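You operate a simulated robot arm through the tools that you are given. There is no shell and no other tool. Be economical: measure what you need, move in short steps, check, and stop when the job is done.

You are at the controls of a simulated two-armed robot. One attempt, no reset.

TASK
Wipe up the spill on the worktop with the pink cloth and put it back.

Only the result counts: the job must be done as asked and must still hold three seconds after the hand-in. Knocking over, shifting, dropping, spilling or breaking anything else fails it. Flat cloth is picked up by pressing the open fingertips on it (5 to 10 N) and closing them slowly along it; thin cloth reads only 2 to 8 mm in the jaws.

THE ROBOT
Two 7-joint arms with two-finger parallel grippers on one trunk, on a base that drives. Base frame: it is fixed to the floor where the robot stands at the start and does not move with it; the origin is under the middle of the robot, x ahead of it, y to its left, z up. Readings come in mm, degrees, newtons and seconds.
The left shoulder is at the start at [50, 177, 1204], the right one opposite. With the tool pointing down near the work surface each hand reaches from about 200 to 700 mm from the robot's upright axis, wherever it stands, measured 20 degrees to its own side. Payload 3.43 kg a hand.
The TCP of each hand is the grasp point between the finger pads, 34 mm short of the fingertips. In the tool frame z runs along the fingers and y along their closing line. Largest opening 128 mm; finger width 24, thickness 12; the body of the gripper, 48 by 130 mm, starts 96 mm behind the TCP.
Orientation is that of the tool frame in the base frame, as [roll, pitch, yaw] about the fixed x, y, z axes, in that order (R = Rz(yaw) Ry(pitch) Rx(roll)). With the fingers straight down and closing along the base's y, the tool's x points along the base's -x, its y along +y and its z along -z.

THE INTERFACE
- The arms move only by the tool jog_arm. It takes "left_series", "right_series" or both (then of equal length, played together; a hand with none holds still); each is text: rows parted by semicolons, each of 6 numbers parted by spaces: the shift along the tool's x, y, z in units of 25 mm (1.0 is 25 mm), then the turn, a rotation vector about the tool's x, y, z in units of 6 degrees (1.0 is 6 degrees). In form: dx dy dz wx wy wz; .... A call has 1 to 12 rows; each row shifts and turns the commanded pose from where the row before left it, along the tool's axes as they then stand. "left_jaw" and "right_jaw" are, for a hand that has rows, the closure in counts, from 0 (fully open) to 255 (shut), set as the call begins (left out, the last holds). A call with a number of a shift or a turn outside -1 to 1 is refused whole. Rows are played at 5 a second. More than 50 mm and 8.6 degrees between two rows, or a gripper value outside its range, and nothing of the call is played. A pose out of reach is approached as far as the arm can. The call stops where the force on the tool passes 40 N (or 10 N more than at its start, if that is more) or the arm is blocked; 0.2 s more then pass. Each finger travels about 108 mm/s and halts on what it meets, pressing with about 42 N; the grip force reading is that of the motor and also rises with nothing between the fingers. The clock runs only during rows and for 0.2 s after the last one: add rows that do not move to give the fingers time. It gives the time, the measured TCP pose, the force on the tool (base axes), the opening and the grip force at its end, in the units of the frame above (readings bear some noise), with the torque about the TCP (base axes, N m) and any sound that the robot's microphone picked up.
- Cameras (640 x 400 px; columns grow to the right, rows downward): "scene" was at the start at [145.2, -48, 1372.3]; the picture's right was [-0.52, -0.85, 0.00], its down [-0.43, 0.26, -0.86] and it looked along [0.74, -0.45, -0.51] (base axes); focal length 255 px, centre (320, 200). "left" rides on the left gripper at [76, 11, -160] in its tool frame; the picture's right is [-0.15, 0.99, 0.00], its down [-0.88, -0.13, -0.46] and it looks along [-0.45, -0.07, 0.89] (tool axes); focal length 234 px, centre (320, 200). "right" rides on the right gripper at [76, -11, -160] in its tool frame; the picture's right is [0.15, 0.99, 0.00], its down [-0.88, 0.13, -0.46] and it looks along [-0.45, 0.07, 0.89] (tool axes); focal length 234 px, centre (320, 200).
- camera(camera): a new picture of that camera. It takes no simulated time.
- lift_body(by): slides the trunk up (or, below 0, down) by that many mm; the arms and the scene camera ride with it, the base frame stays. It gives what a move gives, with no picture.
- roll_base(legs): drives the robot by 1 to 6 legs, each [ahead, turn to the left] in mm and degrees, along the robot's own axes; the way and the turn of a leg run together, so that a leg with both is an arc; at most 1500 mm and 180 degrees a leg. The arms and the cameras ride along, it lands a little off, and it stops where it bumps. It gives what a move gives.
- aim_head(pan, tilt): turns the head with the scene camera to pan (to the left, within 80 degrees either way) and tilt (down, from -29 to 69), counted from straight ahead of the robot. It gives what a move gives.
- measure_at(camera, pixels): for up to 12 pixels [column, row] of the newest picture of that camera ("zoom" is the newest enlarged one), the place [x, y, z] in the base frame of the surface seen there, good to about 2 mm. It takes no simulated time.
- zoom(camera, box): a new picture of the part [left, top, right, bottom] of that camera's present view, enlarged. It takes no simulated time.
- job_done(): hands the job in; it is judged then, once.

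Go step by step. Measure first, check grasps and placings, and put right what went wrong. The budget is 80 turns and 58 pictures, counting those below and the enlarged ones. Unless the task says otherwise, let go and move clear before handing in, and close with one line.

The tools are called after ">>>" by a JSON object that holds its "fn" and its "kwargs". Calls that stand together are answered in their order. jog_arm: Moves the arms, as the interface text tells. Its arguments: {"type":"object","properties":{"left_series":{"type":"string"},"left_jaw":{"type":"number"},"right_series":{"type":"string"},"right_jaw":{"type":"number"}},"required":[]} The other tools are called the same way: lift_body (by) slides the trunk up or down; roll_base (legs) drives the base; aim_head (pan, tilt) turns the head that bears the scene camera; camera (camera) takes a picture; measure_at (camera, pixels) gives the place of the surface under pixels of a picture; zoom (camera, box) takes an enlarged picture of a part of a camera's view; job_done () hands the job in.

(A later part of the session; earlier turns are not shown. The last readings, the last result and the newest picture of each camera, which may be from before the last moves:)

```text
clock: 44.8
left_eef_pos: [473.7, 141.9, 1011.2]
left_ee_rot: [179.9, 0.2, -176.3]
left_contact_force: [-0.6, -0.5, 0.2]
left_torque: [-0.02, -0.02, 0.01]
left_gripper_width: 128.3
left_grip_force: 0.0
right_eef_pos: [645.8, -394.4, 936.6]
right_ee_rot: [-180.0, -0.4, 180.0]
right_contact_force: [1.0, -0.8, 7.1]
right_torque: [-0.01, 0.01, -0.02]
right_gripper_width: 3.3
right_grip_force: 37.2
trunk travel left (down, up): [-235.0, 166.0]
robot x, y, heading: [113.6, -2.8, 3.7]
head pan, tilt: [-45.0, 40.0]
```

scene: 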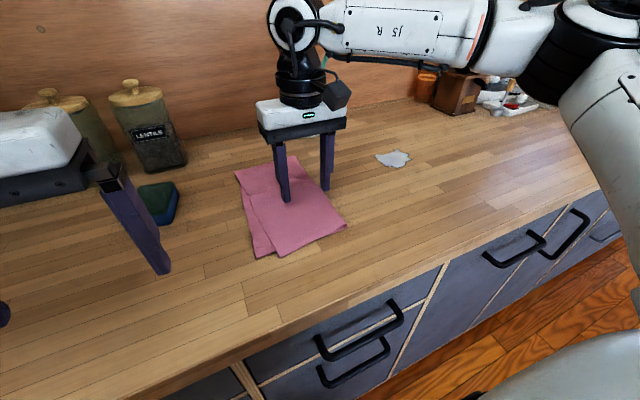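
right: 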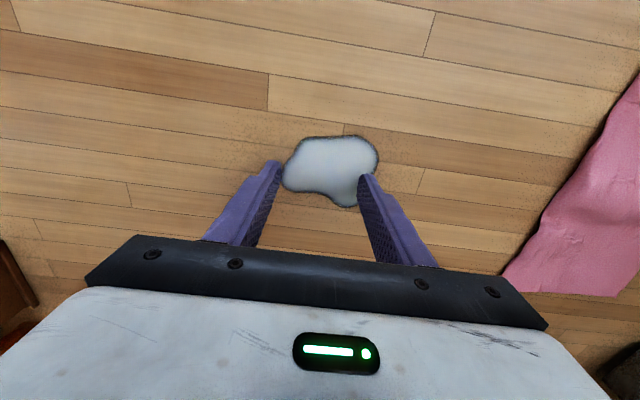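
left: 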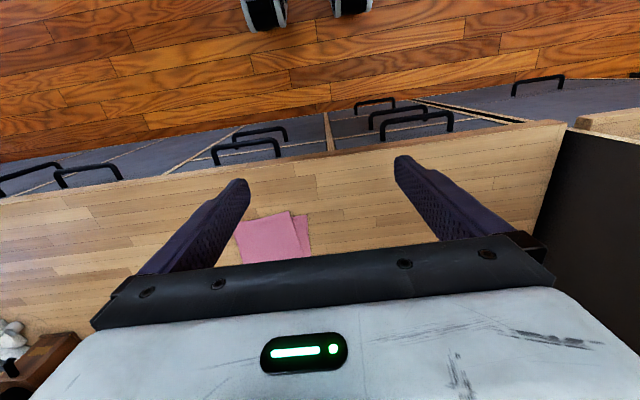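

Pressing with 7 N. First raster passes at x≈645 and 663.

>>> {"fn": "jog_arm", "kwargs": {"right_series": "0 -1 0 0 0 0;0 -1 0 0 0 0;0 -1 0 0 0 0;0 -1 0 0 0 0;-0.72 0 0 0 0 0;0 1 0 0 0 0;0 1 0 0 0 0;0 1 0 0 0 0;0 1 0 0 0 0;-0.72 0 0 0 0 0"}}

>>> {"fn": "jog_arm", "kwargs": {"right_series": "0 -1 0 0 0 0;0 -1 0 0 0 0;0 -1 0 0 0 0;0 -1 0 0 0 0;-0.72 0 0 0 0 0;0 1 0 0 0 0;0 1 0 0 0 0;0 1 0 0 0 0;0 1 0 0 0 0;-0.72 0 0 0 0 0"}}

```text
clock: 45.6
left_eef_pos: [473.5, 142.9, 1010.5]
left_ee_rot: [180.0, 0.3, -176.3]
left_contact_force: [0.7, -0.2, 0.5]
left_torque: [0.03, -0.01, -0.01]
left_gripper_width: 127.8
left_grip_force: 0.0
right_eef_pos: [645.2, -460.3, 934.7]
right_ee_rot: [-179.5, -0.9, -179.8]
right_contact_force: [-3.4, 0.8, 9.9]
right_torque: [0.04, 0.08, -0.03]
right_gripper_width: 3.2
right_grip_force: 37.9
trunk travel left (down, up): [-235.0, 166.0]
robot x, y, heading: [110.1, -3.2, 3.6]
head pan, tilt: [-45.0, 40.0]
stopped in row 3 (right hand): the force on the tool passed its limit (the readings are from after the stop); the commanded pose is now the measured one
```

```text
clock: 46.5
left_eef_pos: [472.5, 143.1, 1009.7]
left_ee_rot: [179.9, 0.3, -176.4]
left_contact_force: [-0.7, 0.2, -1.2]
left_torque: [-0.01, -0.02, 0.02]
left_gripper_width: 128.1
left_grip_force: 0.0
right_eef_pos: [615.5, -489.3, 935.9]
right_ee_rot: [-179.7, 0.2, -179.9]
right_contact_force: [-4.9, 1.0, 12.6]
right_torque: [0.05, 0.18, -0.01]
right_gripper_width: 3.1
right_grip_force: 37.9
right hand out of reach, approached as far as the arm can: row 1, 2, 3, 4
trunk travel left (down, up): [-235.0, 166.0]
robot x, y, heading: [113.2, -2.8, 4.0]
head pan, tilt: [-45.0, 40.0]
stopped in row 4 (right hand): the force on the tool passed its limit (the readings are from after the stop); the commanded pose is now the measured one
```

Reach ran out again at about 555 mm from the shoulder, so the far part of the film isn't covered yet. Lowering the trunk gave more reach before, so I'll lift both hands, lower the trunk a further 100 mm and turn back left 10°.

>>> {"fn": "jog_arm", "kwargs": {"right_series": "0 0.6 -0.7 0 0 0;0 0.6 -0.9 0 0 0;0 0.6 -0.9 0 0 0;0 0.6 -0.9 0 0 0;0 0 -0.9 0 0 0", "left_series": "0 0 -1 0 0 0;0 0 -1 0 0 0;0 0 -1 0 0 0;0 0 -1 0 0 0;0 0 -1 0 0 0"}}

>>> {"fn": "lift_body", "kwargs": {"by": -90}}

>>> {"fn": "roll_base", "kwargs": {"legs": [[0, 10]]}}

>>> {"fn": "camera", "kwargs": {"camera": "scene"}}

```text
clock: 47.7
left_eef_pos: [473.9, 139.9, 1134.6]
left_ee_rot: [179.9, 0.0, -176.4]
left_contact_force: [0.1, -0.3, 0.1]
left_torque: [0.0, -0.02, 0.0]
left_gripper_width: 128.0
left_grip_force: 0.1
right_eef_pos: [615.9, -429.1, 1040.1]
right_ee_rot: [-179.7, -0.2, -179.8]
right_contact_force: [-0.8, -0.6, -0.2]
right_torque: [-0.01, 0.02, 0.02]
right_gripper_width: 3.4
right_grip_force: 37.4
trunk travel left (down, up): [-235.0, 166.0]
robot x, y, heading: [113.3, -2.3, 3.7]
head pan, tilt: [-45.0, 40.0]
```

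```text
clock: 48.9
left_eef_pos: [473.4, 141.5, 1044.7]
left_ee_rot: [179.9, 0.1, -176.4]
left_contact_force: [-0.5, -0.7, 0.1]
left_torque: [0.02, 0.03, 0.01]
left_gripper_width: 128.0
left_grip_force: 0.1
right_eef_pos: [616.9, -429.1, 950.5]
right_ee_rot: [-179.7, -0.1, -179.8]
right_contact_force: [0.2, 0.1, -0.2]
right_torque: [0.02, 0.0, -0.02]
right_gripper_width: 3.1
right_grip_force: 37.5
trunk travel left (down, up): [-145.0, 256.0]
robot x, y, heading: [110.8, -2.3, 3.9]
head pan, tilt: [-45.0, 40.0]
```

```text
clock: 50.0
left_eef_pos: [443.3, 201.9, 1044.8]
left_ee_rot: [179.9, 0.1, -166.3]
left_contact_force: [-0.7, 0.8, 0.0]
left_torque: [-0.03, 0.02, 0.01]
left_gripper_width: 128.1
left_grip_force: 0.1
right_eef_pos: [683.8, -333.7, 949.8]
right_ee_rot: [-179.7, -0.2, -169.8]
right_contact_force: [0.4, 0.6, -0.3]
right_torque: [-0.01, 0.0, -0.03]
right_gripper_width: 3.3
right_grip_force: 38.0
trunk travel left (down, up): [-145.0, 256.0]
robot x, y, heading: [110.7, -2.1, 14.1]
head pan, tilt: [-45.0, 40.0]
```

```text
34 pictures are left
```

scene: 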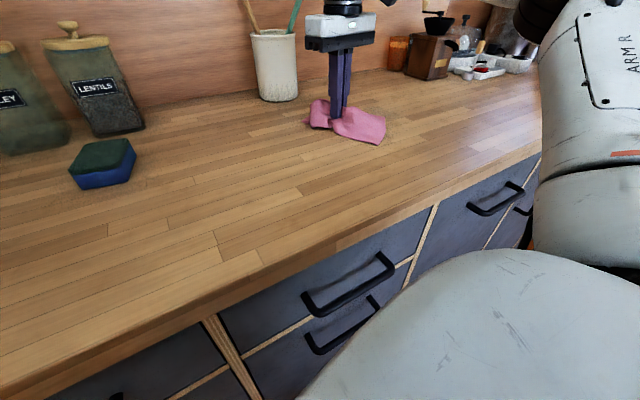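

Testing the far corner (725, −490) from this posture, a few millimetres up.

>>> {"fn": "jog_arm", "kwargs": {"right_series": "0 0 0 0 0 0.85;0 0 0 0 0 0.85;-0.23 -0.89 0 0 0 0;-0.23 -0.89 0 0 0 0;-0.23 -0.89 0 0 0 0;-0.23 -0.89 0 0 0 0;-0.23 -0.89 0 0 0 0;-0.23 -0.89 0 0 0 0;-0.23 -0.89 0 0 0 0;0 0 0 0 0 0"}}

>>> {"fn": "zoom", "kwargs": {"camera": "scene", "box": [240, 20, 560, 220]}}

```text
clock: 52.2
left_eef_pos: [444.2, 202.7, 1045.4]
left_ee_rot: [179.8, 0.1, -166.4]
left_contact_force: [0.9, -0.4, 0.1]
left_torque: [0.0, 0.0, 0.0]
left_gripper_width: 128.3
left_grip_force: 0.2
right_eef_pos: [689.1, -435.4, 938.1]
right_ee_rot: [-179.6, -0.1, 179.9]
right_contact_force: [1.3, 0.8, 2.5]
right_torque: [0.01, -0.03, -0.01]
right_gripper_width: 3.2
right_grip_force: 37.9
right hand out of reach, approached as far as the arm can: row 6, 7, 8, 9
trunk travel left (down, up): [-145.0, 256.0]
robot x, y, heading: [113.0, -1.6, 13.8]
head pan, tilt: [-45.0, 40.0]
```

```text
2.00 times, centred on (400, 120) of scene
```

zoom: 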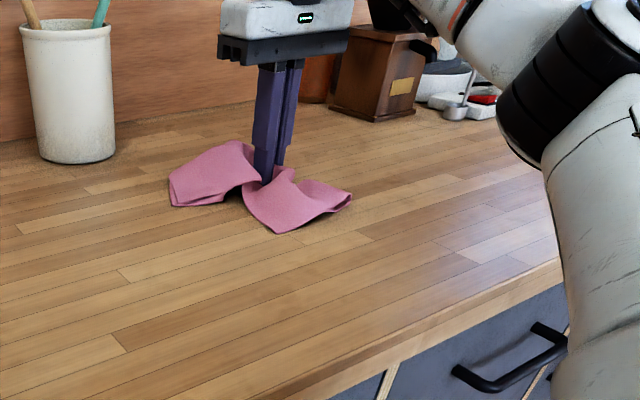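

Reach stays near 560 mm from the shoulder whatever the trunk height. I'll tilt the tool about 20° so the fingertips point outward, letting the wrist stay nearer.

>>> {"fn": "jog_arm", "kwargs": {"right_series": "0 0 -0.3 0 0 0;0 0 0 0.44 -0.7 0;0 0 0 0.44 -0.7 0;0 0 0 0.44 -0.7 0;0 0 0 0.44 -0.7 0;0 0 0 0 0 0"}}

```text
clock: 53.6
left_eef_pos: [443.3, 202.4, 1044.5]
left_ee_rot: [179.9, 0.1, -166.5]
left_contact_force: [0.5, -0.6, 0.0]
left_torque: [0.0, -0.03, -0.01]
left_gripper_width: 127.9
left_grip_force: 0.1
right_eef_pos: [689.1, -436.1, 946.9]
right_ee_rot: [-168.8, 16.6, -178.2]
right_contact_force: [-0.6, -0.1, 0.0]
right_torque: [0.05, 0.0, 0.0]
right_gripper_width: 3.3
right_grip_force: 38.0
trunk travel left (down, up): [-145.0, 256.0]
robot x, y, heading: [108.7, -5.2, 14.0]
head pan, tilt: [-45.0, 40.0]
```

Tilt worked and points outward as intended. Testing the far corner again at hover height, TCP about (720, −484).

>>> {"fn": "jog_arm", "kwargs": {"right_series": "-0.565 -0.927 0.355 0 0 0;-0.565 -0.927 0.355 0 0 0;0 0 0 0 0 0"}}

```text
clock: 54.4
left_eef_pos: [443.1, 202.1, 1044.7]
left_ee_rot: [179.9, 0.1, -166.4]
left_contact_force: [-1.2, -0.3, 0.2]
left_torque: [-0.01, -0.02, 0.01]
left_gripper_width: 128.0
left_grip_force: 0.0
right_eef_pos: [719.6, -483.3, 946.5]
right_ee_rot: [-168.7, 16.6, -178.1]
right_contact_force: [0.5, 0.4, 0.0]
right_torque: [0.02, 0.0, -0.04]
right_gripper_width: 3.2
right_grip_force: 38.2
trunk travel left (down, up): [-145.0, 256.0]
robot x, y, heading: [112.4, -1.7, 13.9]
head pan, tilt: [-45.0, 40.0]
```

Reached. Now pressing down gently here.

>>> {"fn": "jog_arm", "kwargs": {"right_series": "0.092 0.06 0.3 0 0 0;0.023 0.015 0.075 0 0 0;0 0 0 0 0 0"}}

```text
clock: 55.2
left_eef_pos: [442.2, 203.1, 1045.3]
left_ee_rot: [-180.0, 0.1, -166.4]
left_contact_force: [-0.6, 0.5, 0.7]
left_torque: [0.02, -0.01, -0.03]
left_gripper_width: 128.1
left_grip_force: 0.1
right_eef_pos: [719.7, -481.6, 940.1]
right_ee_rot: [-168.7, 17.0, -178.2]
right_contact_force: [1.0, -3.0, 15.8]
right_torque: [-0.03, -0.02, 0.05]
right_gripper_width: 3.4
right_grip_force: 38.1
trunk travel left (down, up): [-145.0, 256.0]
robot x, y, heading: [109.7, 0.4, 13.8]
head pan, tilt: [-45.0, 40.0]
```

About 16 N; I'll ease 1 mm and raster along y, stepping toward the robot.

>>> {"fn": "jog_arm", "kwargs": {"right_series": "-0.011 -0.007 -0.035 0 0 0;-0.028 0.913 -0.172 0 0 0;-0.028 0.913 -0.172 0 0 0;-0.028 0.913 -0.172 0 0 0;-0.028 0.913 -0.172 0 0 0;0.69 -0.018 -0.206 0 0 0;0.028 -0.913 0.172 0 0 0;0.028 -0.913 0.172 0 0 0;0.028 -0.913 0.172 0 0 0;0.028 -0.913 0.172 0 0 0;0.69 -0.018 -0.206 0 0 0"}}

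>>> {"fn": "zoom", "kwargs": {"camera": "scene", "box": [260, 40, 480, 178]}}

```text
clock: 57.6
left_eef_pos: [442.8, 204.0, 1045.2]
left_ee_rot: [-180.0, 0.0, -166.3]
left_contact_force: [-1.2, 0.1, 0.1]
left_torque: [-0.02, 0.02, 0.01]
left_gripper_width: 128.1
left_grip_force: 0.0
right_eef_pos: [684.2, -482.8, 938.5]
right_ee_rot: [-168.7, 16.9, -178.2]
right_contact_force: [6.2, 0.2, 19.0]
right_torque: [0.04, -0.19, 0.0]
right_gripper_width: 3.1
right_grip_force: 37.8
trunk travel left (down, up): [-145.0, 256.0]
robot x, y, heading: [108.8, 0.9, 13.6]
head pan, tilt: [-45.0, 40.0]
```

```text
2.90 times, centred on (370, 109) of scene
```

zoom: 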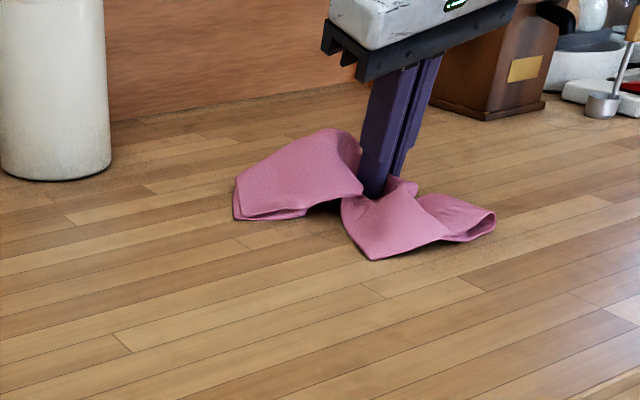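

Works smoothly. Two more passes at x≈684 and 666, then further in.

>>> {"fn": "jog_arm", "kwargs": {"right_series": "-0.028 0.913 -0.172 0 0 0;-0.028 0.913 -0.172 0 0 0;-0.028 0.913 -0.172 0 0 0;-0.028 0.913 -0.172 0 0 0;0.69 -0.018 -0.206 0 0 0;0.028 -0.913 0.172 0 0 0;0.028 -0.913 0.172 0 0 0;0.028 -0.913 0.172 0 0 0;0.028 -0.913 0.172 0 0 0;0.69 -0.018 -0.206 0 0 0"}}

>>> {"fn": "jog_arm", "kwargs": {"right_series": "-0.028 0.913 -0.172 0 0 0;-0.028 0.913 -0.172 0 0 0;-0.028 0.913 -0.172 0 0 0;-0.028 0.913 -0.172 0 0 0;0.69 -0.018 -0.206 0 0 0;0.028 -0.913 0.172 0 0 0;0.028 -0.913 0.172 0 0 0;0.028 -0.913 0.172 0 0 0;0.028 -0.913 0.172 0 0 0"}}

```text
clock: 59.8
left_eef_pos: [442.4, 203.2, 1045.9]
left_ee_rot: [-180.0, 0.1, -166.4]
left_contact_force: [0.7, 0.5, 0.2]
left_torque: [0.04, -0.02, -0.02]
left_gripper_width: 127.8
left_grip_force: 0.0
right_eef_pos: [648.0, -482.6, 939.6]
right_ee_rot: [-168.7, 16.8, -178.2]
right_contact_force: [5.6, -1.4, 15.8]
right_torque: [0.05, -0.16, 0.0]
right_gripper_width: 3.0
right_grip_force: 37.5
trunk travel left (down, up): [-145.0, 256.0]
robot x, y, heading: [111.7, -1.3, 13.9]
head pan, tilt: [-45.0, 40.0]
```

```text
clock: 61.8
left_eef_pos: [442.6, 204.4, 1045.6]
left_ee_rot: [179.9, 0.1, -166.4]
left_contact_force: [-0.3, -0.3, -0.6]
left_torque: [0.01, 0.0, -0.01]
left_gripper_width: 128.1
left_grip_force: 0.1
right_eef_pos: [630.5, -482.1, 939.6]
right_ee_rot: [-168.7, 16.8, -178.1]
right_contact_force: [-0.1, 5.1, 17.3]
right_torque: [0.27, 0.02, -0.01]
right_gripper_width: 3.4
right_grip_force: 38.0
trunk travel left (down, up): [-145.0, 256.0]
robot x, y, heading: [111.4, -0.7, 14.0]
head pan, tilt: [-45.0, 40.0]
```

The full raster is done. Lifting the cloth to inspect the worktop.

>>> {"fn": "jog_arm", "kwargs": {"right_series": "-0.28 -0.18 -0.92 0 0 0;-0.28 -0.18 -0.92 0 0 0;-0.28 -0.18 -0.92 0 0 0;-0.28 -0.18 -0.92 0 0 0;-0.28 -0.18 -0.92 0 0 0;-0.28 -0.18 -0.92 0 0 0"}}

>>> {"fn": "camera", "kwargs": {"camera": "scene"}}

>>> {"fn": "zoom", "kwargs": {"camera": "scene", "box": [290, 70, 450, 170]}}

```text
clock: 63.2
left_eef_pos: [443.0, 202.7, 1045.2]
left_ee_rot: [179.9, 0.1, -166.4]
left_contact_force: [-0.1, 0.1, -0.4]
left_torque: [0.02, 0.0, -0.03]
left_gripper_width: 127.9
left_grip_force: 0.1
right_eef_pos: [630.0, -483.1, 1057.4]
right_ee_rot: [-168.9, 16.7, -178.2]
right_contact_force: [0.6, 0.4, -0.6]
right_torque: [0.06, -0.02, 0.01]
right_gripper_width: 3.1
right_grip_force: 37.7
right hand out of reach, approached as far as the arm can: row 6
trunk travel left (down, up): [-145.0, 256.0]
robot x, y, heading: [109.7, 0.2, 14.0]
head pan, tilt: [-45.0, 40.0]
```

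```text
31 pictures are left
```

scene: 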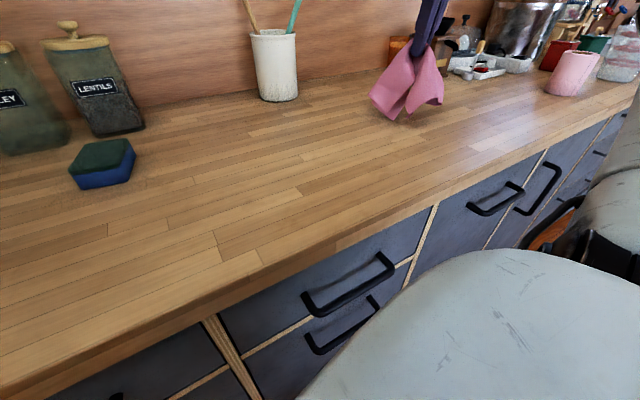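

```text
4.00 times, centred on (370, 120) of scene
```

zoom: 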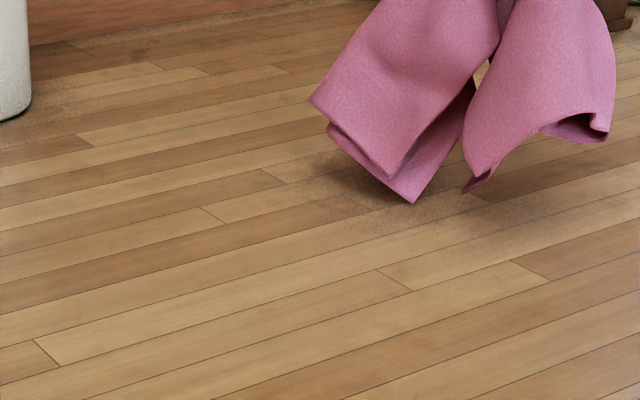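

The cloth hides the spot; I'll move it left, toward its home place, at this height and look again.

>>> {"fn": "jog_arm", "kwargs": {"right_series": "-0.03 0.98 -0.185 0 0 0;-0.03 0.98 -0.185 0 0 0;-0.03 0.98 -0.185 0 0 0;-0.03 0.98 -0.185 0 0 0;-0.03 0.98 -0.185 0 0 0;-0.03 0.98 -0.185 0 0 0;-0.03 0.98 -0.185 0 0 0;-0.03 0.98 -0.185 0 0 0;-0.03 0.98 -0.185 0 0 0;-0.03 0.98 -0.185 0 0 0"}}

>>> {"fn": "zoom", "kwargs": {"camera": "scene", "box": [270, 70, 470, 195]}}

```text
clock: 65.4
left_eef_pos: [443.9, 202.0, 1045.8]
left_ee_rot: [179.9, 0.0, -166.3]
left_contact_force: [-1.1, -0.7, 0.8]
left_torque: [0.0, -0.01, 0.03]
left_gripper_width: 128.1
left_grip_force: 0.0
right_eef_pos: [631.1, -232.2, 1057.7]
right_ee_rot: [-168.8, 16.6, -178.3]
right_contact_force: [-0.5, -0.4, -0.6]
right_torque: [0.04, 0.0, 0.01]
right_gripper_width: 3.1
right_grip_force: 38.3
trunk travel left (down, up): [-145.0, 256.0]
robot x, y, heading: [110.0, -1.3, 13.9]
head pan, tilt: [-45.0, 40.0]
```

```text
3.20 times, centred on (370, 132) of scene
```

zoom: 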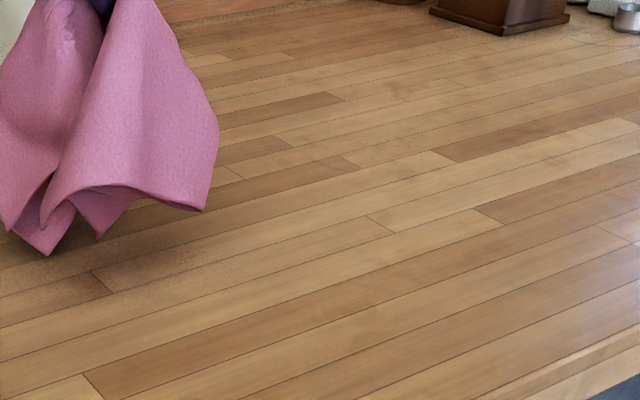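

The worktop looks clean. I'll confirm the view covers the old film area with a measurement and closer zoom.

>>> {"fn": "zoom", "kwargs": {"camera": "scene", "box": [325, 80, 445, 155]}}

>>> {"fn": "measure_at", "kwargs": {"camera": "zoom", "pixels": [[100, 100], [100, 250], [200, 150], [300, 100], [300, 200], [400, 150]]}}

```text
5.33 times, centred on (385, 118) of scene
```

zoom: 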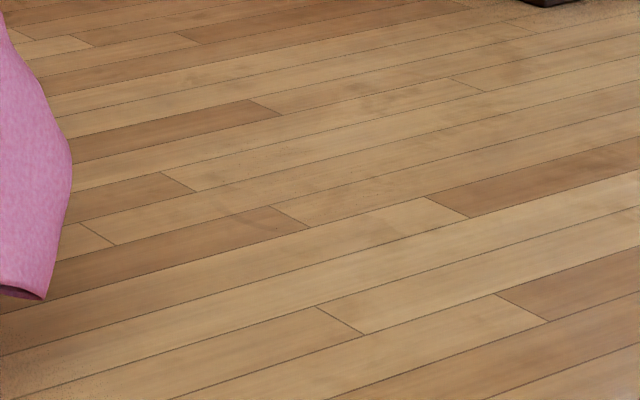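

```text
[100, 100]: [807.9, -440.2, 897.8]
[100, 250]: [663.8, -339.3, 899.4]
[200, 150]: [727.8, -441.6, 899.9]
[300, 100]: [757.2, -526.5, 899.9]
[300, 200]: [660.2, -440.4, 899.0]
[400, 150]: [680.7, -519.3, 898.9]
```

Area (150–400, 130–210) is the old film zone; there are hints of tiny specks. A closer zoom.

>>> {"fn": "zoom", "kwargs": {"camera": "scene", "box": [345, 95, 409, 135]}}

```text
10.00 times, centred on (377, 115) of scene
```

zoom: 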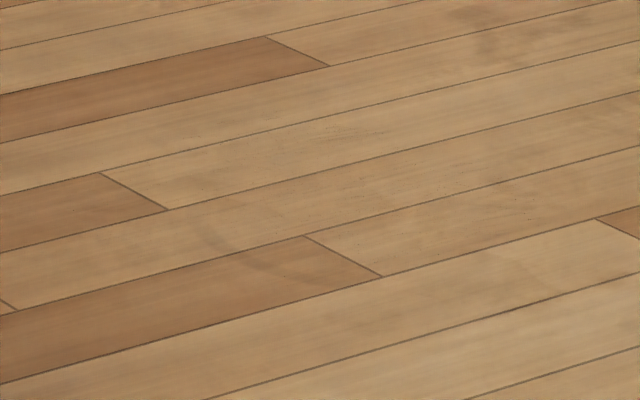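

Very faint specks remain (e.g. (330,135), (450,165), (530,215), (190,190)). I'll measure them and do a second pass over that area.

>>> {"fn": "measure_at", "kwargs": {"camera": "zoom", "pixels": [[330, 135], [450, 165], [530, 215], [190, 190], [280, 160], [370, 125], [230, 235], [390, 240], [480, 245]]}}

>>> {"fn": "jog_arm", "kwargs": {"right_series": "0.03 -0.98 0.185 0 0 0;0.03 -0.98 0.185 0 0 0;0.03 -0.98 0.185 0 0 0;0.03 -0.98 0.185 0 0 0;0.03 -0.98 0.185 0 0 0;0.03 -0.98 0.185 0 0 0;-0.958 0.025 0.286 0 0 0;-0.958 0.025 0.286 0 0 0;-0.958 0.025 0.286 0 0 0;0.28 0.18 0.92 0 0 0;0.28 0.18 0.92 0 0 0;0.28 0.18 0.92 0 0 0"}}

```text
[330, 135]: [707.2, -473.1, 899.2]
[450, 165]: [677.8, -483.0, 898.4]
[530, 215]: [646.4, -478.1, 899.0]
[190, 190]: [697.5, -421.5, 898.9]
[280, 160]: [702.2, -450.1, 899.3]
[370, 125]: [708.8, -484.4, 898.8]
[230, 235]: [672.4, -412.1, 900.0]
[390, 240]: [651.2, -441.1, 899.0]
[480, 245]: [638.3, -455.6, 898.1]
```

```text
clock: 68.0
left_eef_pos: [443.9, 202.4, 1045.3]
left_ee_rot: [179.9, 0.1, -166.5]
left_contact_force: [-0.4, 0.2, 0.4]
left_torque: [-0.01, 0.01, -0.01]
left_gripper_width: 127.7
left_grip_force: 0.0
right_eef_pos: [705.3, -384.2, 985.6]
right_ee_rot: [-168.8, 16.6, -178.2]
right_contact_force: [-0.4, 0.0, -0.8]
right_torque: [0.04, -0.04, 0.03]
right_gripper_width: 3.1
right_grip_force: 37.9
trunk travel left (down, up): [-145.0, 256.0]
robot x, y, heading: [108.5, -2.2, 14.0]
head pan, tilt: [-45.0, 40.0]
```

Lowering to the surface at (705, −384).

>>> {"fn": "jog_arm", "kwargs": {"right_series": "0.257 0.167 0.846 0 0 0;0.24 0.155 0.79 0 0 0;0.02 0.014 0.07 0 0 0;0 0 0 0 0 0"}}

```text
clock: 69.0
left_eef_pos: [443.5, 202.0, 1045.4]
left_ee_rot: [180.0, 0.2, -166.4]
left_contact_force: [-0.1, 0.7, 0.0]
left_torque: [-0.01, 0.01, -0.02]
left_gripper_width: 128.1
left_grip_force: 0.0
right_eef_pos: [704.5, -384.0, 940.9]
right_ee_rot: [-168.8, 16.7, -178.2]
right_contact_force: [-0.8, -0.8, 5.9]
right_torque: [-0.02, -0.02, 0.02]
right_gripper_width: 3.2
right_grip_force: 38.1
trunk travel left (down, up): [-145.0, 256.0]
robot x, y, heading: [110.6, 2.1, 14.1]
head pan, tilt: [-45.0, 40.0]
```

>>> {"fn": "jog_arm", "kwargs": {"right_series": "0.012 0.007 0.04 0 0 0;0.025 -0.825 0.155 0 0 0;0.025 -0.825 0.155 0 0 0;0.025 -0.825 0.155 0 0 0;0.025 -0.825 0.155 0 0 0;0.025 -0.825 0.155 0 0 0;0.536 -0.014 -0.16 0 0 0;-0.025 0.825 -0.155 0 0 0;-0.025 0.825 -0.155 0 0 0;-0.025 0.825 -0.155 0 0 0;-0.025 0.825 -0.155 0 0 0;-0.025 0.825 -0.155 0 0 0"}}

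>>> {"fn": "jog_arm", "kwargs": {"right_series": "0.536 -0.014 -0.16 0 0 0;0.025 -0.825 0.155 0 0 0;0.025 -0.825 0.155 0 0 0;0.025 -0.825 0.155 0 0 0;0.025 -0.825 0.155 0 0 0;0.025 -0.825 0.155 0 0 0;0.536 -0.014 -0.16 0 0 0;-0.025 0.825 -0.155 0 0 0;-0.025 0.825 -0.155 0 0 0;-0.025 0.825 -0.155 0 0 0;-0.025 0.825 -0.155 0 0 0;-0.025 0.825 -0.155 0 0 0"}}

>>> {"fn": "jog_arm", "kwargs": {"right_series": "0.536 -0.014 -0.16 0 0 0;0.025 -0.825 0.155 0 0 0;0.025 -0.825 0.155 0 0 0;0.025 -0.825 0.155 0 0 0;0.025 -0.825 0.155 0 0 0;0.025 -0.825 0.155 0 0 0;0.536 -0.014 -0.16 0 0 0;-0.025 0.825 -0.155 0 0 0;-0.025 0.825 -0.155 0 0 0;-0.025 0.825 -0.155 0 0 0;-0.025 0.825 -0.155 0 0 0;-0.025 0.825 -0.155 0 0 0"}}

```text
clock: 71.6
left_eef_pos: [442.3, 204.1, 1044.8]
left_ee_rot: [179.8, 0.2, -166.3]
left_contact_force: [-0.4, 1.3, 0.2]
left_torque: [-0.03, 0.0, 0.02]
left_gripper_width: 128.0
left_grip_force: 0.0
right_eef_pos: [688.6, -381.9, 940.0]
right_ee_rot: [-168.8, 16.7, -178.2]
right_contact_force: [0.4, -3.7, 12.8]
right_torque: [-0.06, -0.04, -0.03]
right_gripper_width: 3.2
right_grip_force: 37.6
trunk travel left (down, up): [-145.0, 256.0]
robot x, y, heading: [110.7, -6.3, 14.1]
head pan, tilt: [-45.0, 40.0]
```

```text
clock: 74.2
left_eef_pos: [443.5, 203.6, 1046.1]
left_ee_rot: [179.9, 0.1, -166.4]
left_contact_force: [0.1, 0.8, 0.3]
left_torque: [0.01, 0.0, -0.05]
left_gripper_width: 127.9
left_grip_force: 0.0
right_eef_pos: [661.8, -384.8, 939.4]
right_ee_rot: [-168.8, 16.7, -178.2]
right_contact_force: [0.1, -4.1, 12.2]
right_torque: [-0.07, -0.05, -0.01]
right_gripper_width: 3.3
right_grip_force: 38.3
trunk travel left (down, up): [-145.0, 256.0]
robot x, y, heading: [113.6, -2.7, 13.5]
head pan, tilt: [-45.0, 40.0]
```

```text
clock: 76.8
left_eef_pos: [443.7, 202.4, 1044.5]
left_ee_rot: [179.9, 0.0, -166.3]
left_contact_force: [0.5, 0.3, 0.2]
left_torque: [0.01, 0.01, 0.0]
left_gripper_width: 128.0
left_grip_force: 0.1
right_eef_pos: [633.3, -383.4, 939.9]
right_ee_rot: [-168.8, 16.6, -178.2]
right_contact_force: [-0.9, -1.5, 9.8]
right_torque: [-0.07, -0.02, -0.01]
right_gripper_width: 3.2
right_grip_force: 38.1
trunk travel left (down, up): [-145.0, 256.0]
robot x, y, heading: [110.2, -3.3, 13.8]
head pan, tilt: [-45.0, 40.0]
```

Second pass done. Let me look at how the cloth lies before carrying it home.

>>> {"fn": "zoom", "kwargs": {"camera": "scene", "box": [240, 40, 480, 190]}}

```text
2.67 times, centred on (360, 115) of scene
```

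zoom: 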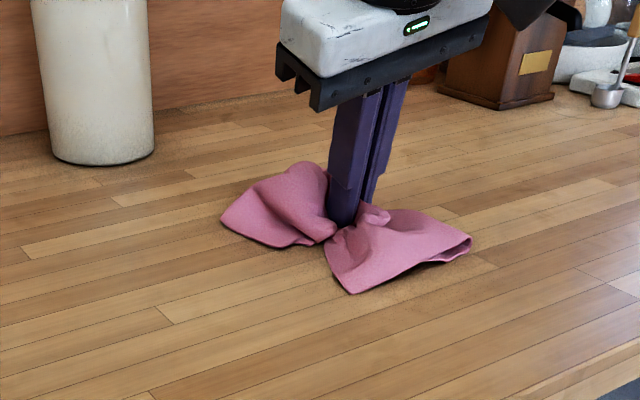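

It's spread in a bow shape. I'll slide it lightly back home so the tips end near (645, −150).

>>> {"fn": "jog_arm", "kwargs": {"right_series": "-0.03 -0.02 -0.1 0 0 0;-0.029 0.94 -0.177 0 0 0;-0.029 0.94 -0.177 0 0 0;-0.029 0.94 -0.177 0 0 0;-0.029 0.94 -0.177 0 0 0;-0.029 0.94 -0.177 0 0 0;-0.029 0.94 -0.177 0 0 0;-0.029 0.94 -0.177 0 0 0;-0.029 0.94 -0.177 0 0 0;-0.029 0.94 -0.177 0 0 0;-0.029 0.94 -0.177 0 0 0"}}

>>> {"fn": "zoom", "kwargs": {"camera": "scene", "box": [345, 95, 409, 135]}}

>>> {"fn": "camera", "kwargs": {"camera": "scene"}}

```text
clock: 79.2
left_eef_pos: [443.1, 201.9, 1045.1]
left_ee_rot: [179.9, 0.1, -166.4]
left_contact_force: [-0.3, -0.1, -0.8]
left_torque: [0.02, 0.03, -0.01]
left_gripper_width: 127.9
left_grip_force: 0.1
right_eef_pos: [635.3, -144.4, 941.6]
right_ee_rot: [-168.7, 16.6, -178.1]
right_contact_force: [-0.5, -1.7, 2.6]
right_torque: [0.03, -0.03, -0.02]
right_gripper_width: 2.9
right_grip_force: 38.0
trunk travel left (down, up): [-145.0, 256.0]
robot x, y, heading: [110.5, -3.7, 14.1]
head pan, tilt: [-45.0, 40.0]
```

```text
10.00 times, centred on (377, 115) of scene
```

zoom: 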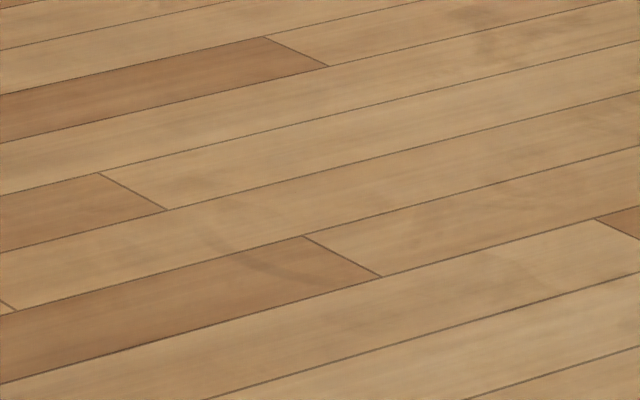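

```text
24 pictures are left
```

scene: 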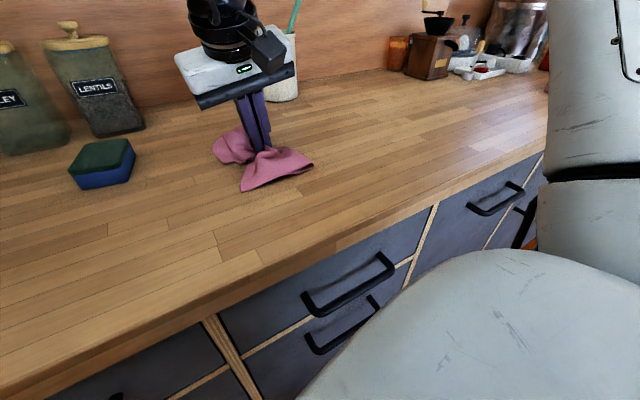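

The spill zone is now spotless. I'll open the fingers gradually while still lightly touching, to spread the gathered cloth, then look.

>>> {"fn": "jog_arm", "kwargs": {"right_series": "0 0 0 0 0 0", "right_jaw": 215}}

>>> {"fn": "jog_arm", "kwargs": {"right_series": "0 0 0 0 0 0", "right_jaw": 175}}

>>> {"fn": "jog_arm", "kwargs": {"right_series": "0 0 0 0 0 0", "right_jaw": 135}}

>>> {"fn": "jog_arm", "kwargs": {"right_series": "-0.28 -0.18 -0.92 0 0 0;-0.28 -0.18 -0.92 0 0 0;-0.28 -0.18 -0.92 0 0 0;-0.28 -0.18 -0.92 0 0 0"}}

>>> {"fn": "aim_head", "kwargs": {"pan": -40, "tilt": 50}}

>>> {"fn": "camera", "kwargs": {"camera": "scene"}}

```text
clock: 79.6
left_eef_pos: [443.6, 201.6, 1045.1]
left_ee_rot: [179.9, 0.1, -166.3]
left_contact_force: [-0.6, 0.5, 0.6]
left_torque: [0.01, 0.0, 0.0]
left_gripper_width: 128.0
left_grip_force: 0.1
right_eef_pos: [634.3, -144.6, 942.0]
right_ee_rot: [-168.8, 16.7, -178.3]
right_contact_force: [0.6, -0.7, 4.0]
right_torque: [0.01, -0.03, 0.02]
right_gripper_width: 18.8
right_grip_force: 0.1
trunk travel left (down, up): [-145.0, 256.0]
robot x, y, heading: [115.5, -3.6, 13.9]
head pan, tilt: [-45.0, 40.0]
```

```text
clock: 80.0
left_eef_pos: [443.1, 201.8, 1045.4]
left_ee_rot: [179.9, 0.2, -166.4]
left_contact_force: [0.4, 0.0, -0.1]
left_torque: [-0.03, -0.05, -0.04]
left_gripper_width: 128.3
left_grip_force: 0.1
right_eef_pos: [634.4, -144.1, 941.6]
right_ee_rot: [-168.8, 16.8, -178.3]
right_contact_force: [0.6, -2.4, 9.5]
right_torque: [0.09, -0.11, 0.0]
right_gripper_width: 37.9
right_grip_force: 0.1
trunk travel left (down, up): [-145.0, 256.0]
robot x, y, heading: [109.7, -1.0, 14.2]
head pan, tilt: [-45.0, 40.0]
```

```text
clock: 80.4
left_eef_pos: [443.3, 203.2, 1045.8]
left_ee_rot: [179.8, 0.2, -166.4]
left_contact_force: [0.6, -0.8, -0.1]
left_torque: [0.0, -0.02, 0.0]
left_gripper_width: 128.0
left_grip_force: 0.0
right_eef_pos: [634.9, -145.4, 943.6]
right_ee_rot: [-168.9, 16.9, -178.3]
right_contact_force: [0.3, -4.6, 17.5]
right_torque: [0.38, -0.14, -0.03]
right_gripper_width: 55.9
right_grip_force: 0.2
trunk travel left (down, up): [-145.0, 256.0]
robot x, y, heading: [110.4, -2.4, 13.6]
head pan, tilt: [-45.0, 40.0]
```

```text
clock: 81.4
left_eef_pos: [444.1, 202.8, 1044.7]
left_ee_rot: [179.9, 0.2, -166.3]
left_contact_force: [1.0, 0.3, -0.6]
left_torque: [-0.02, 0.02, -0.01]
left_gripper_width: 127.9
left_grip_force: 0.1
right_eef_pos: [635.6, -144.3, 1038.7]
right_ee_rot: [-168.8, 16.7, -178.1]
right_contact_force: [-0.1, -1.1, 0.4]
right_torque: [0.01, 0.02, -0.02]
right_gripper_width: 60.4
right_grip_force: 0.1
trunk travel left (down, up): [-145.0, 256.0]
robot x, y, heading: [111.1, -1.9, 13.8]
head pan, tilt: [-45.0, 40.0]
```

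```text
clock: 82.1
left_eef_pos: [444.0, 202.2, 1044.4]
left_ee_rot: [180.0, 0.0, -166.4]
left_contact_force: [-0.6, -1.4, 0.7]
left_torque: [-0.01, -0.02, 0.0]
left_gripper_width: 128.0
left_grip_force: 0.0
right_eef_pos: [635.3, -146.1, 1039.0]
right_ee_rot: [-168.9, 16.6, -178.2]
right_contact_force: [-0.5, -0.3, -0.2]
right_torque: [0.01, -0.02, -0.02]
right_gripper_width: 60.2
right_grip_force: 0.0
trunk travel left (down, up): [-145.0, 256.0]
robot x, y, heading: [115.4, -5.0, 13.7]
head pan, tilt: [-40.0, 50.0]
```

```text
23 pictures are left
```

scene: 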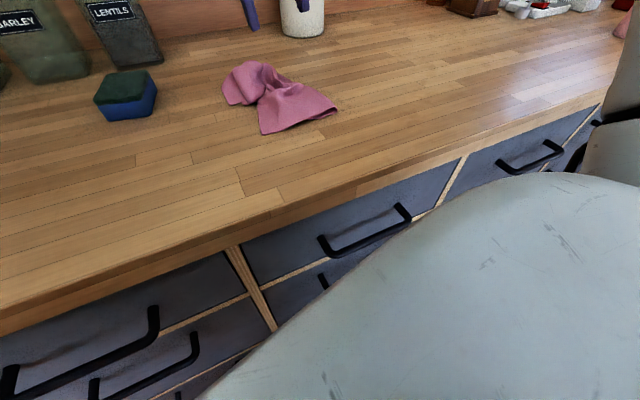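

>>> {"fn": "zoom", "kwargs": {"camera": "scene", "box": [200, 40, 360, 140]}}

>>> {"fn": "measure_at", "kwargs": {"camera": "zoom", "pixels": [[90, 165], [110, 250], [195, 90], [270, 110], [240, 240], [540, 285], [250, 370], [370, 290], [430, 170], [330, 210]]}}

```text
4.00 times, centred on (280, 90) of scene
```

zoom: 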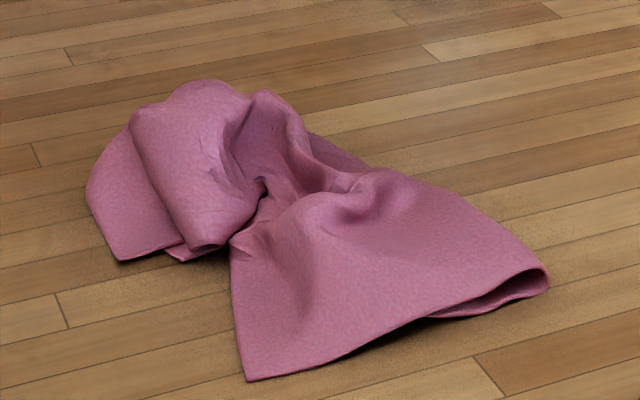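

```text
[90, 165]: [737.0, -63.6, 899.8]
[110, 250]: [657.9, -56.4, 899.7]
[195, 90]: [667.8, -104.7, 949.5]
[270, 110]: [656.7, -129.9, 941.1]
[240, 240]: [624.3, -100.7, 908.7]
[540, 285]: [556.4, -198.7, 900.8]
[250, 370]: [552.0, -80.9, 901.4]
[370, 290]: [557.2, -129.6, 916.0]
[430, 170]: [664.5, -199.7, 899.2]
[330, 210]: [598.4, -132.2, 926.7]
```

The cloth is back at its place (about x 550–740, y −60 to −200), but its far half is bunched. I'll view it from the right wrist camera to see if a small tug can lay it flatter.

>>> {"fn": "camera", "kwargs": {"camera": "right"}}

```text
21 pictures are left
```

right: 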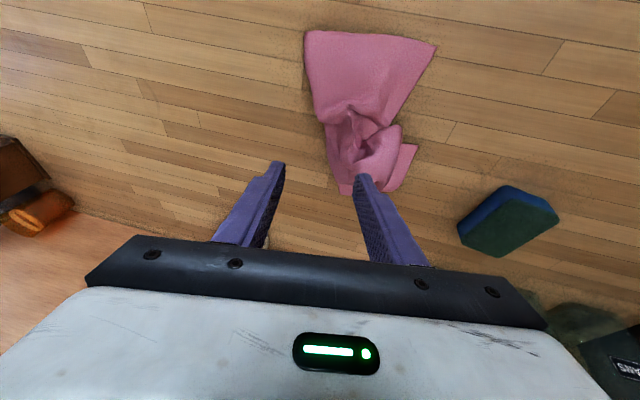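

>>> {"fn": "measure_at", "kwargs": {"camera": "right", "pixels": [[342, 190], [385, 188], [416, 148], [400, 128], [350, 165], [370, 165], [306, 32], [435, 48], [335, 140]]}}

>>> {"fn": "zoom", "kwargs": {"camera": "right", "box": [290, 80, 450, 205]}}

```text
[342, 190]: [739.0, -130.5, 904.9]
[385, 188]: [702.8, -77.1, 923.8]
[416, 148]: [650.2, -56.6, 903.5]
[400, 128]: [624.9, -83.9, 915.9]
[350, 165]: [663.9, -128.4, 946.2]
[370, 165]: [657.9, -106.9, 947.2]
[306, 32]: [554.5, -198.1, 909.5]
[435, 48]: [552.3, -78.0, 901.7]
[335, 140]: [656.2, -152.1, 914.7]
```

```text
3.20 times, centred on (370, 142) of right
```

zoom: 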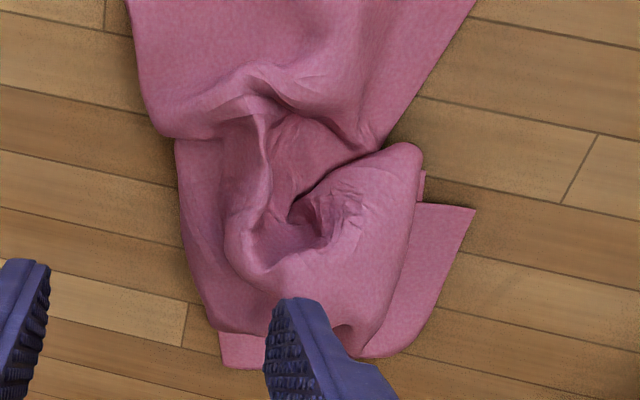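

The top layer's far half is rolled back toward the robot. One gentle tug on that ridge away from the robot should flatten it; I'll lower the half-open fingers over about (695, −105).

>>> {"fn": "jog_arm", "kwargs": {"right_series": "-0.221 0.641 0.95 0 0 0;-0.221 0.641 0.95 0 0 0;-0.221 0.641 0.95 0 0 0;-0.221 0.641 0.95 0 0 0;0 0 0 0 0 0"}}

>>> {"fn": "jog_arm", "kwargs": {"right_series": "0 0 0 0 0 0;0 0 0 0 0 0", "right_jaw": 190}}

>>> {"fn": "jog_arm", "kwargs": {"right_series": "0 0 0 0 0 0;0 0 0 0 0 0", "right_jaw": 255}}

>>> {"fn": "zoom", "kwargs": {"camera": "scene", "box": [180, 0, 380, 125]}}

```text
clock: 83.3
left_eef_pos: [443.8, 202.9, 1044.9]
left_ee_rot: [179.9, 0.1, -166.4]
left_contact_force: [-0.1, -0.9, -1.0]
left_torque: [-0.03, 0.01, 0.01]
left_gripper_width: 128.0
left_grip_force: 0.0
right_eef_pos: [685.3, -100.0, 944.2]
right_ee_rot: [-168.9, 16.8, -178.4]
right_contact_force: [0.1, -0.6, 7.2]
right_torque: [0.19, 0.03, 0.01]
right_gripper_width: 59.4
right_grip_force: 0.0
trunk travel left (down, up): [-145.0, 256.0]
robot x, y, heading: [111.2, -3.9, 13.9]
head pan, tilt: [-40.0, 50.0]
```

```text
clock: 83.9
left_eef_pos: [442.9, 202.2, 1046.0]
left_ee_rot: [179.9, 0.1, -166.3]
left_contact_force: [0.3, -0.5, 0.2]
left_torque: [0.0, 0.0, 0.0]
left_gripper_width: 127.8
left_grip_force: 0.1
right_eef_pos: [684.6, -100.3, 943.3]
right_ee_rot: [-168.9, 16.5, -178.2]
right_contact_force: [-0.2, -0.2, 1.0]
right_torque: [0.01, -0.02, -0.04]
right_gripper_width: 32.6
right_grip_force: 0.0
trunk travel left (down, up): [-145.0, 256.0]
robot x, y, heading: [114.0, -3.0, 14.1]
head pan, tilt: [-40.0, 50.0]
```

```text
clock: 84.5
left_eef_pos: [442.4, 202.5, 1044.9]
left_ee_rot: [180.0, 0.1, -166.5]
left_contact_force: [-0.6, 0.4, 0.3]
left_torque: [0.0, 0.02, -0.01]
left_gripper_width: 127.8
left_grip_force: 0.1
right_eef_pos: [684.5, -98.8, 944.8]
right_ee_rot: [-168.7, 16.7, -178.1]
right_contact_force: [-1.1, -0.8, 3.4]
right_torque: [-0.08, -0.03, -0.02]
right_gripper_width: 4.5
right_grip_force: 39.2
trunk travel left (down, up): [-145.0, 256.0]
robot x, y, heading: [109.6, -1.4, 14.0]
head pan, tilt: [-40.0, 50.0]
```

```text
3.20 times, centred on (280, 62) of scene
```

zoom: 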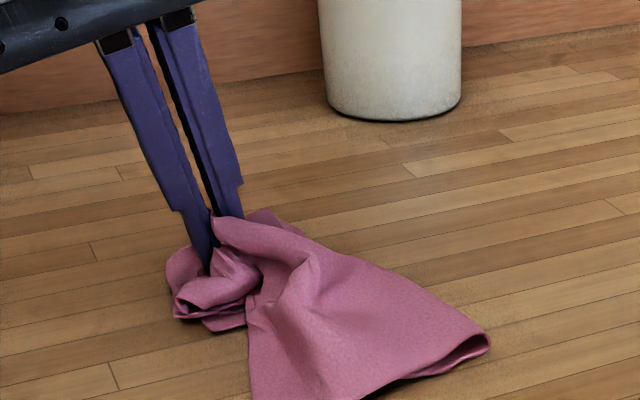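

Gripped. Pulling away from the robot with a slight arc.

>>> {"fn": "jog_arm", "kwargs": {"right_series": "-0.903 -0.269 -0.204 0 0 0;-0.903 -0.269 -0.204 0 0 0;-0.62 0.015 0.717 0 0 0;-0.62 0.015 0.717 0 0 0;0 0 0 0 0 0"}}

>>> {"fn": "zoom", "kwargs": {"camera": "scene", "box": [180, 0, 380, 125]}}

```text
clock: 85.7
left_eef_pos: [443.7, 201.9, 1044.5]
left_ee_rot: [180.0, 0.2, -166.3]
left_contact_force: [0.0, 0.5, 0.0]
left_torque: [0.0, 0.01, 0.03]
left_gripper_width: 127.8
left_grip_force: 0.0
right_eef_pos: [725.9, -126.3, 965.5]
right_ee_rot: [-168.8, 16.6, -178.2]
right_contact_force: [-0.4, -0.1, 0.1]
right_torque: [-0.06, -0.01, -0.02]
right_gripper_width: 4.5
right_grip_force: 38.9
right hand out of reach, approached as far as the arm can: row 1, 2, 3, 4
trunk travel left (down, up): [-145.0, 256.0]
robot x, y, heading: [110.5, -1.1, 13.6]
head pan, tilt: [-40.0, 50.0]
```

```text
3.20 times, centred on (280, 62) of scene
```

zoom: 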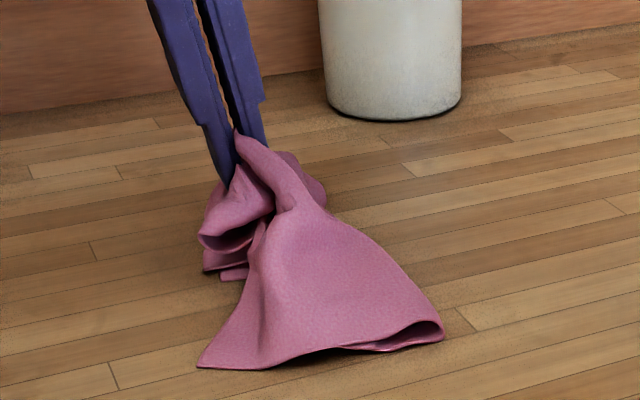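

Reach stopped it at tips ≈(736, −132). I'll lower here, release and check.

>>> {"fn": "jog_arm", "kwargs": {"right_series": "0.22 0.08 0.38 0 0 0;0.12 0.08 0.4 0 0 0;0 0 0 0 0 0"}}

>>> {"fn": "jog_arm", "kwargs": {"right_series": "0 0 0 0 0 0;0 0 0 0 0 0", "right_jaw": 170}}

>>> {"fn": "jog_arm", "kwargs": {"right_series": "-0.2 -0.18 -0.92 0 0 0;-0.2 -0.18 -0.92 0 0 0;-0.2 -0.18 -0.92 0 0 0;-0.2 -0.18 -0.92 0 0 0"}}

>>> {"fn": "zoom", "kwargs": {"camera": "scene", "box": [180, 0, 380, 125]}}

>>> {"fn": "measure_at", "kwargs": {"camera": "zoom", "pixels": [[200, 365], [440, 335], [320, 260], [230, 270], [320, 200], [240, 200], [280, 150]]}}

```text
clock: 86.5
left_eef_pos: [443.9, 203.3, 1044.8]
left_ee_rot: [179.9, 0.0, -166.4]
left_contact_force: [0.4, 0.3, -0.3]
left_torque: [0.02, 0.0, 0.03]
left_gripper_width: 127.8
left_grip_force: 0.1
right_eef_pos: [721.9, -128.5, 945.9]
right_ee_rot: [-169.0, 16.6, -178.3]
right_contact_force: [0.3, 0.9, 5.0]
right_torque: [-0.01, -0.04, -0.02]
right_gripper_width: 4.5
right_grip_force: 39.1
trunk travel left (down, up): [-145.0, 256.0]
robot x, y, heading: [108.2, 0.7, 13.9]
head pan, tilt: [-40.0, 50.0]
```

```text
clock: 87.1
left_eef_pos: [443.5, 201.7, 1046.1]
left_ee_rot: [179.9, 0.1, -166.4]
left_contact_force: [0.1, 0.6, 0.5]
left_torque: [0.01, -0.01, -0.06]
left_gripper_width: 127.7
left_grip_force: 0.0
right_eef_pos: [723.0, -127.6, 945.5]
right_ee_rot: [-168.9, 16.6, -178.3]
right_contact_force: [-0.9, -1.0, 3.2]
right_torque: [0.02, -0.01, -0.02]
right_gripper_width: 41.8
right_grip_force: 0.0
trunk travel left (down, up): [-145.0, 256.0]
robot x, y, heading: [111.1, -0.8, 13.8]
head pan, tilt: [-40.0, 50.0]
```

```text
clock: 88.1
left_eef_pos: [443.5, 201.6, 1045.4]
left_ee_rot: [179.8, 0.1, -166.3]
left_contact_force: [0.3, 0.2, 0.5]
left_torque: [0.02, -0.02, -0.01]
left_gripper_width: 128.1
left_grip_force: 0.1
right_eef_pos: [698.1, -146.0, 1038.4]
right_ee_rot: [-168.8, 16.6, -178.3]
right_contact_force: [0.8, -0.1, 0.6]
right_torque: [0.06, 0.01, 0.0]
right_gripper_width: 42.5
right_grip_force: 0.1
right hand out of reach, approached as far as the arm can: row 2, 3, 4
trunk travel left (down, up): [-145.0, 256.0]
robot x, y, heading: [106.6, -0.4, 13.9]
head pan, tilt: [-40.0, 50.0]
```

```text
3.20 times, centred on (280, 62) of scene
```

zoom: 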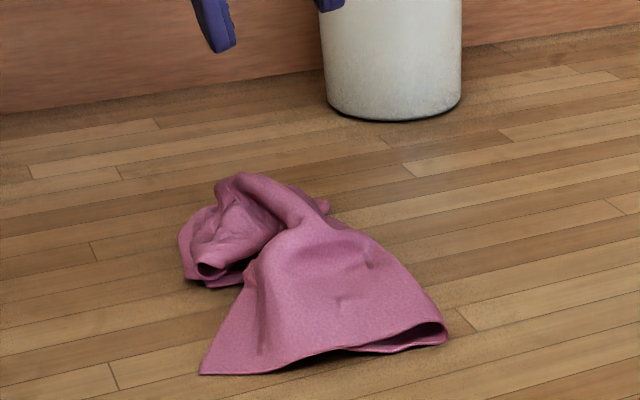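

```text
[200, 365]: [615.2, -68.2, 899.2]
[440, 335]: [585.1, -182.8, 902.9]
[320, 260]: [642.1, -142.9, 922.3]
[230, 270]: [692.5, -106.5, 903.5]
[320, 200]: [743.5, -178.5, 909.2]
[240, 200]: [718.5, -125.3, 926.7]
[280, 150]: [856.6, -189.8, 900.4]
```

The near edge followed up to x≈590–610. A matching tug on the near edge back toward the robot will stretch the cloth to its original span.

>>> {"fn": "jog_arm", "kwargs": {"right_series": "0.94 0.295 0.379 0 0 0;0.94 0.295 0.379 0 0 0;0.94 0.295 0.379 0 0 0;0.94 0.295 0.379 0 0 0;0.94 0.295 0.379 0 0 0;0.12 0.08 0.4 0 0 0;0 0 0 0 0 0"}}

>>> {"fn": "zoom", "kwargs": {"camera": "scene", "box": [180, 0, 380, 125]}}

```text
clock: 89.7
left_eef_pos: [443.5, 203.4, 1045.1]
left_ee_rot: [179.9, 0.1, -166.4]
left_contact_force: [0.0, 0.3, -0.1]
left_torque: [0.03, 0.0, 0.0]
left_gripper_width: 128.1
left_grip_force: 0.1
right_eef_pos: [600.4, -121.9, 942.4]
right_ee_rot: [-168.9, 16.7, -178.3]
right_contact_force: [0.5, 0.7, 3.5]
right_torque: [0.13, 0.04, 0.06]
right_gripper_width: 42.4
right_grip_force: 0.0
trunk travel left (down, up): [-145.0, 256.0]
robot x, y, heading: [109.5, 2.5, 14.1]
head pan, tilt: [-40.0, 50.0]
```

```text
3.20 times, centred on (280, 62) of scene
```

zoom: 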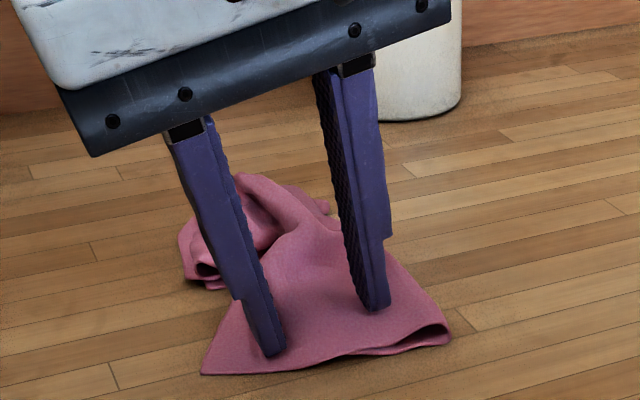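

The fingertips rest on the near part. I'll press a little and drag toward the robot with open fingers, so the cloth isn't gathered.

>>> {"fn": "jog_arm", "kwargs": {"right_series": "0.025 0.016 0.08 0 0 0;0.48 -0.012 -0.143 0 0 0;0.48 -0.012 -0.143 0 0 0;0.48 -0.012 -0.143 0 0 0;0.48 -0.012 -0.143 0 0 0"}}

>>> {"fn": "zoom", "kwargs": {"camera": "scene", "box": [180, 0, 380, 125]}}

```text
clock: 90.9
left_eef_pos: [443.2, 202.9, 1044.2]
left_ee_rot: [179.8, 0.1, -166.4]
left_contact_force: [0.4, -0.2, -0.2]
left_torque: [0.0, 0.0, 0.0]
left_gripper_width: 128.0
left_grip_force: 0.0
right_eef_pos: [552.5, -123.3, 941.5]
right_ee_rot: [-168.9, 17.0, -178.3]
right_contact_force: [5.7, -0.1, 24.9]
right_torque: [0.59, -0.27, -0.1]
right_gripper_width: 40.2
right_grip_force: 0.0
trunk travel left (down, up): [-145.0, 256.0]
robot x, y, heading: [113.3, -2.8, 13.9]
head pan, tilt: [-40.0, 50.0]
```

```text
3.20 times, centred on (280, 62) of scene
```

zoom: 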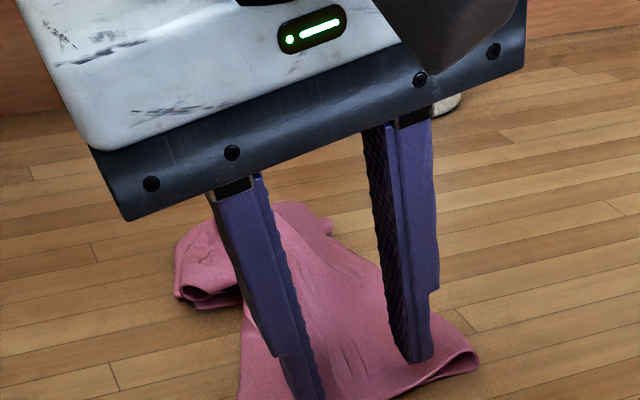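

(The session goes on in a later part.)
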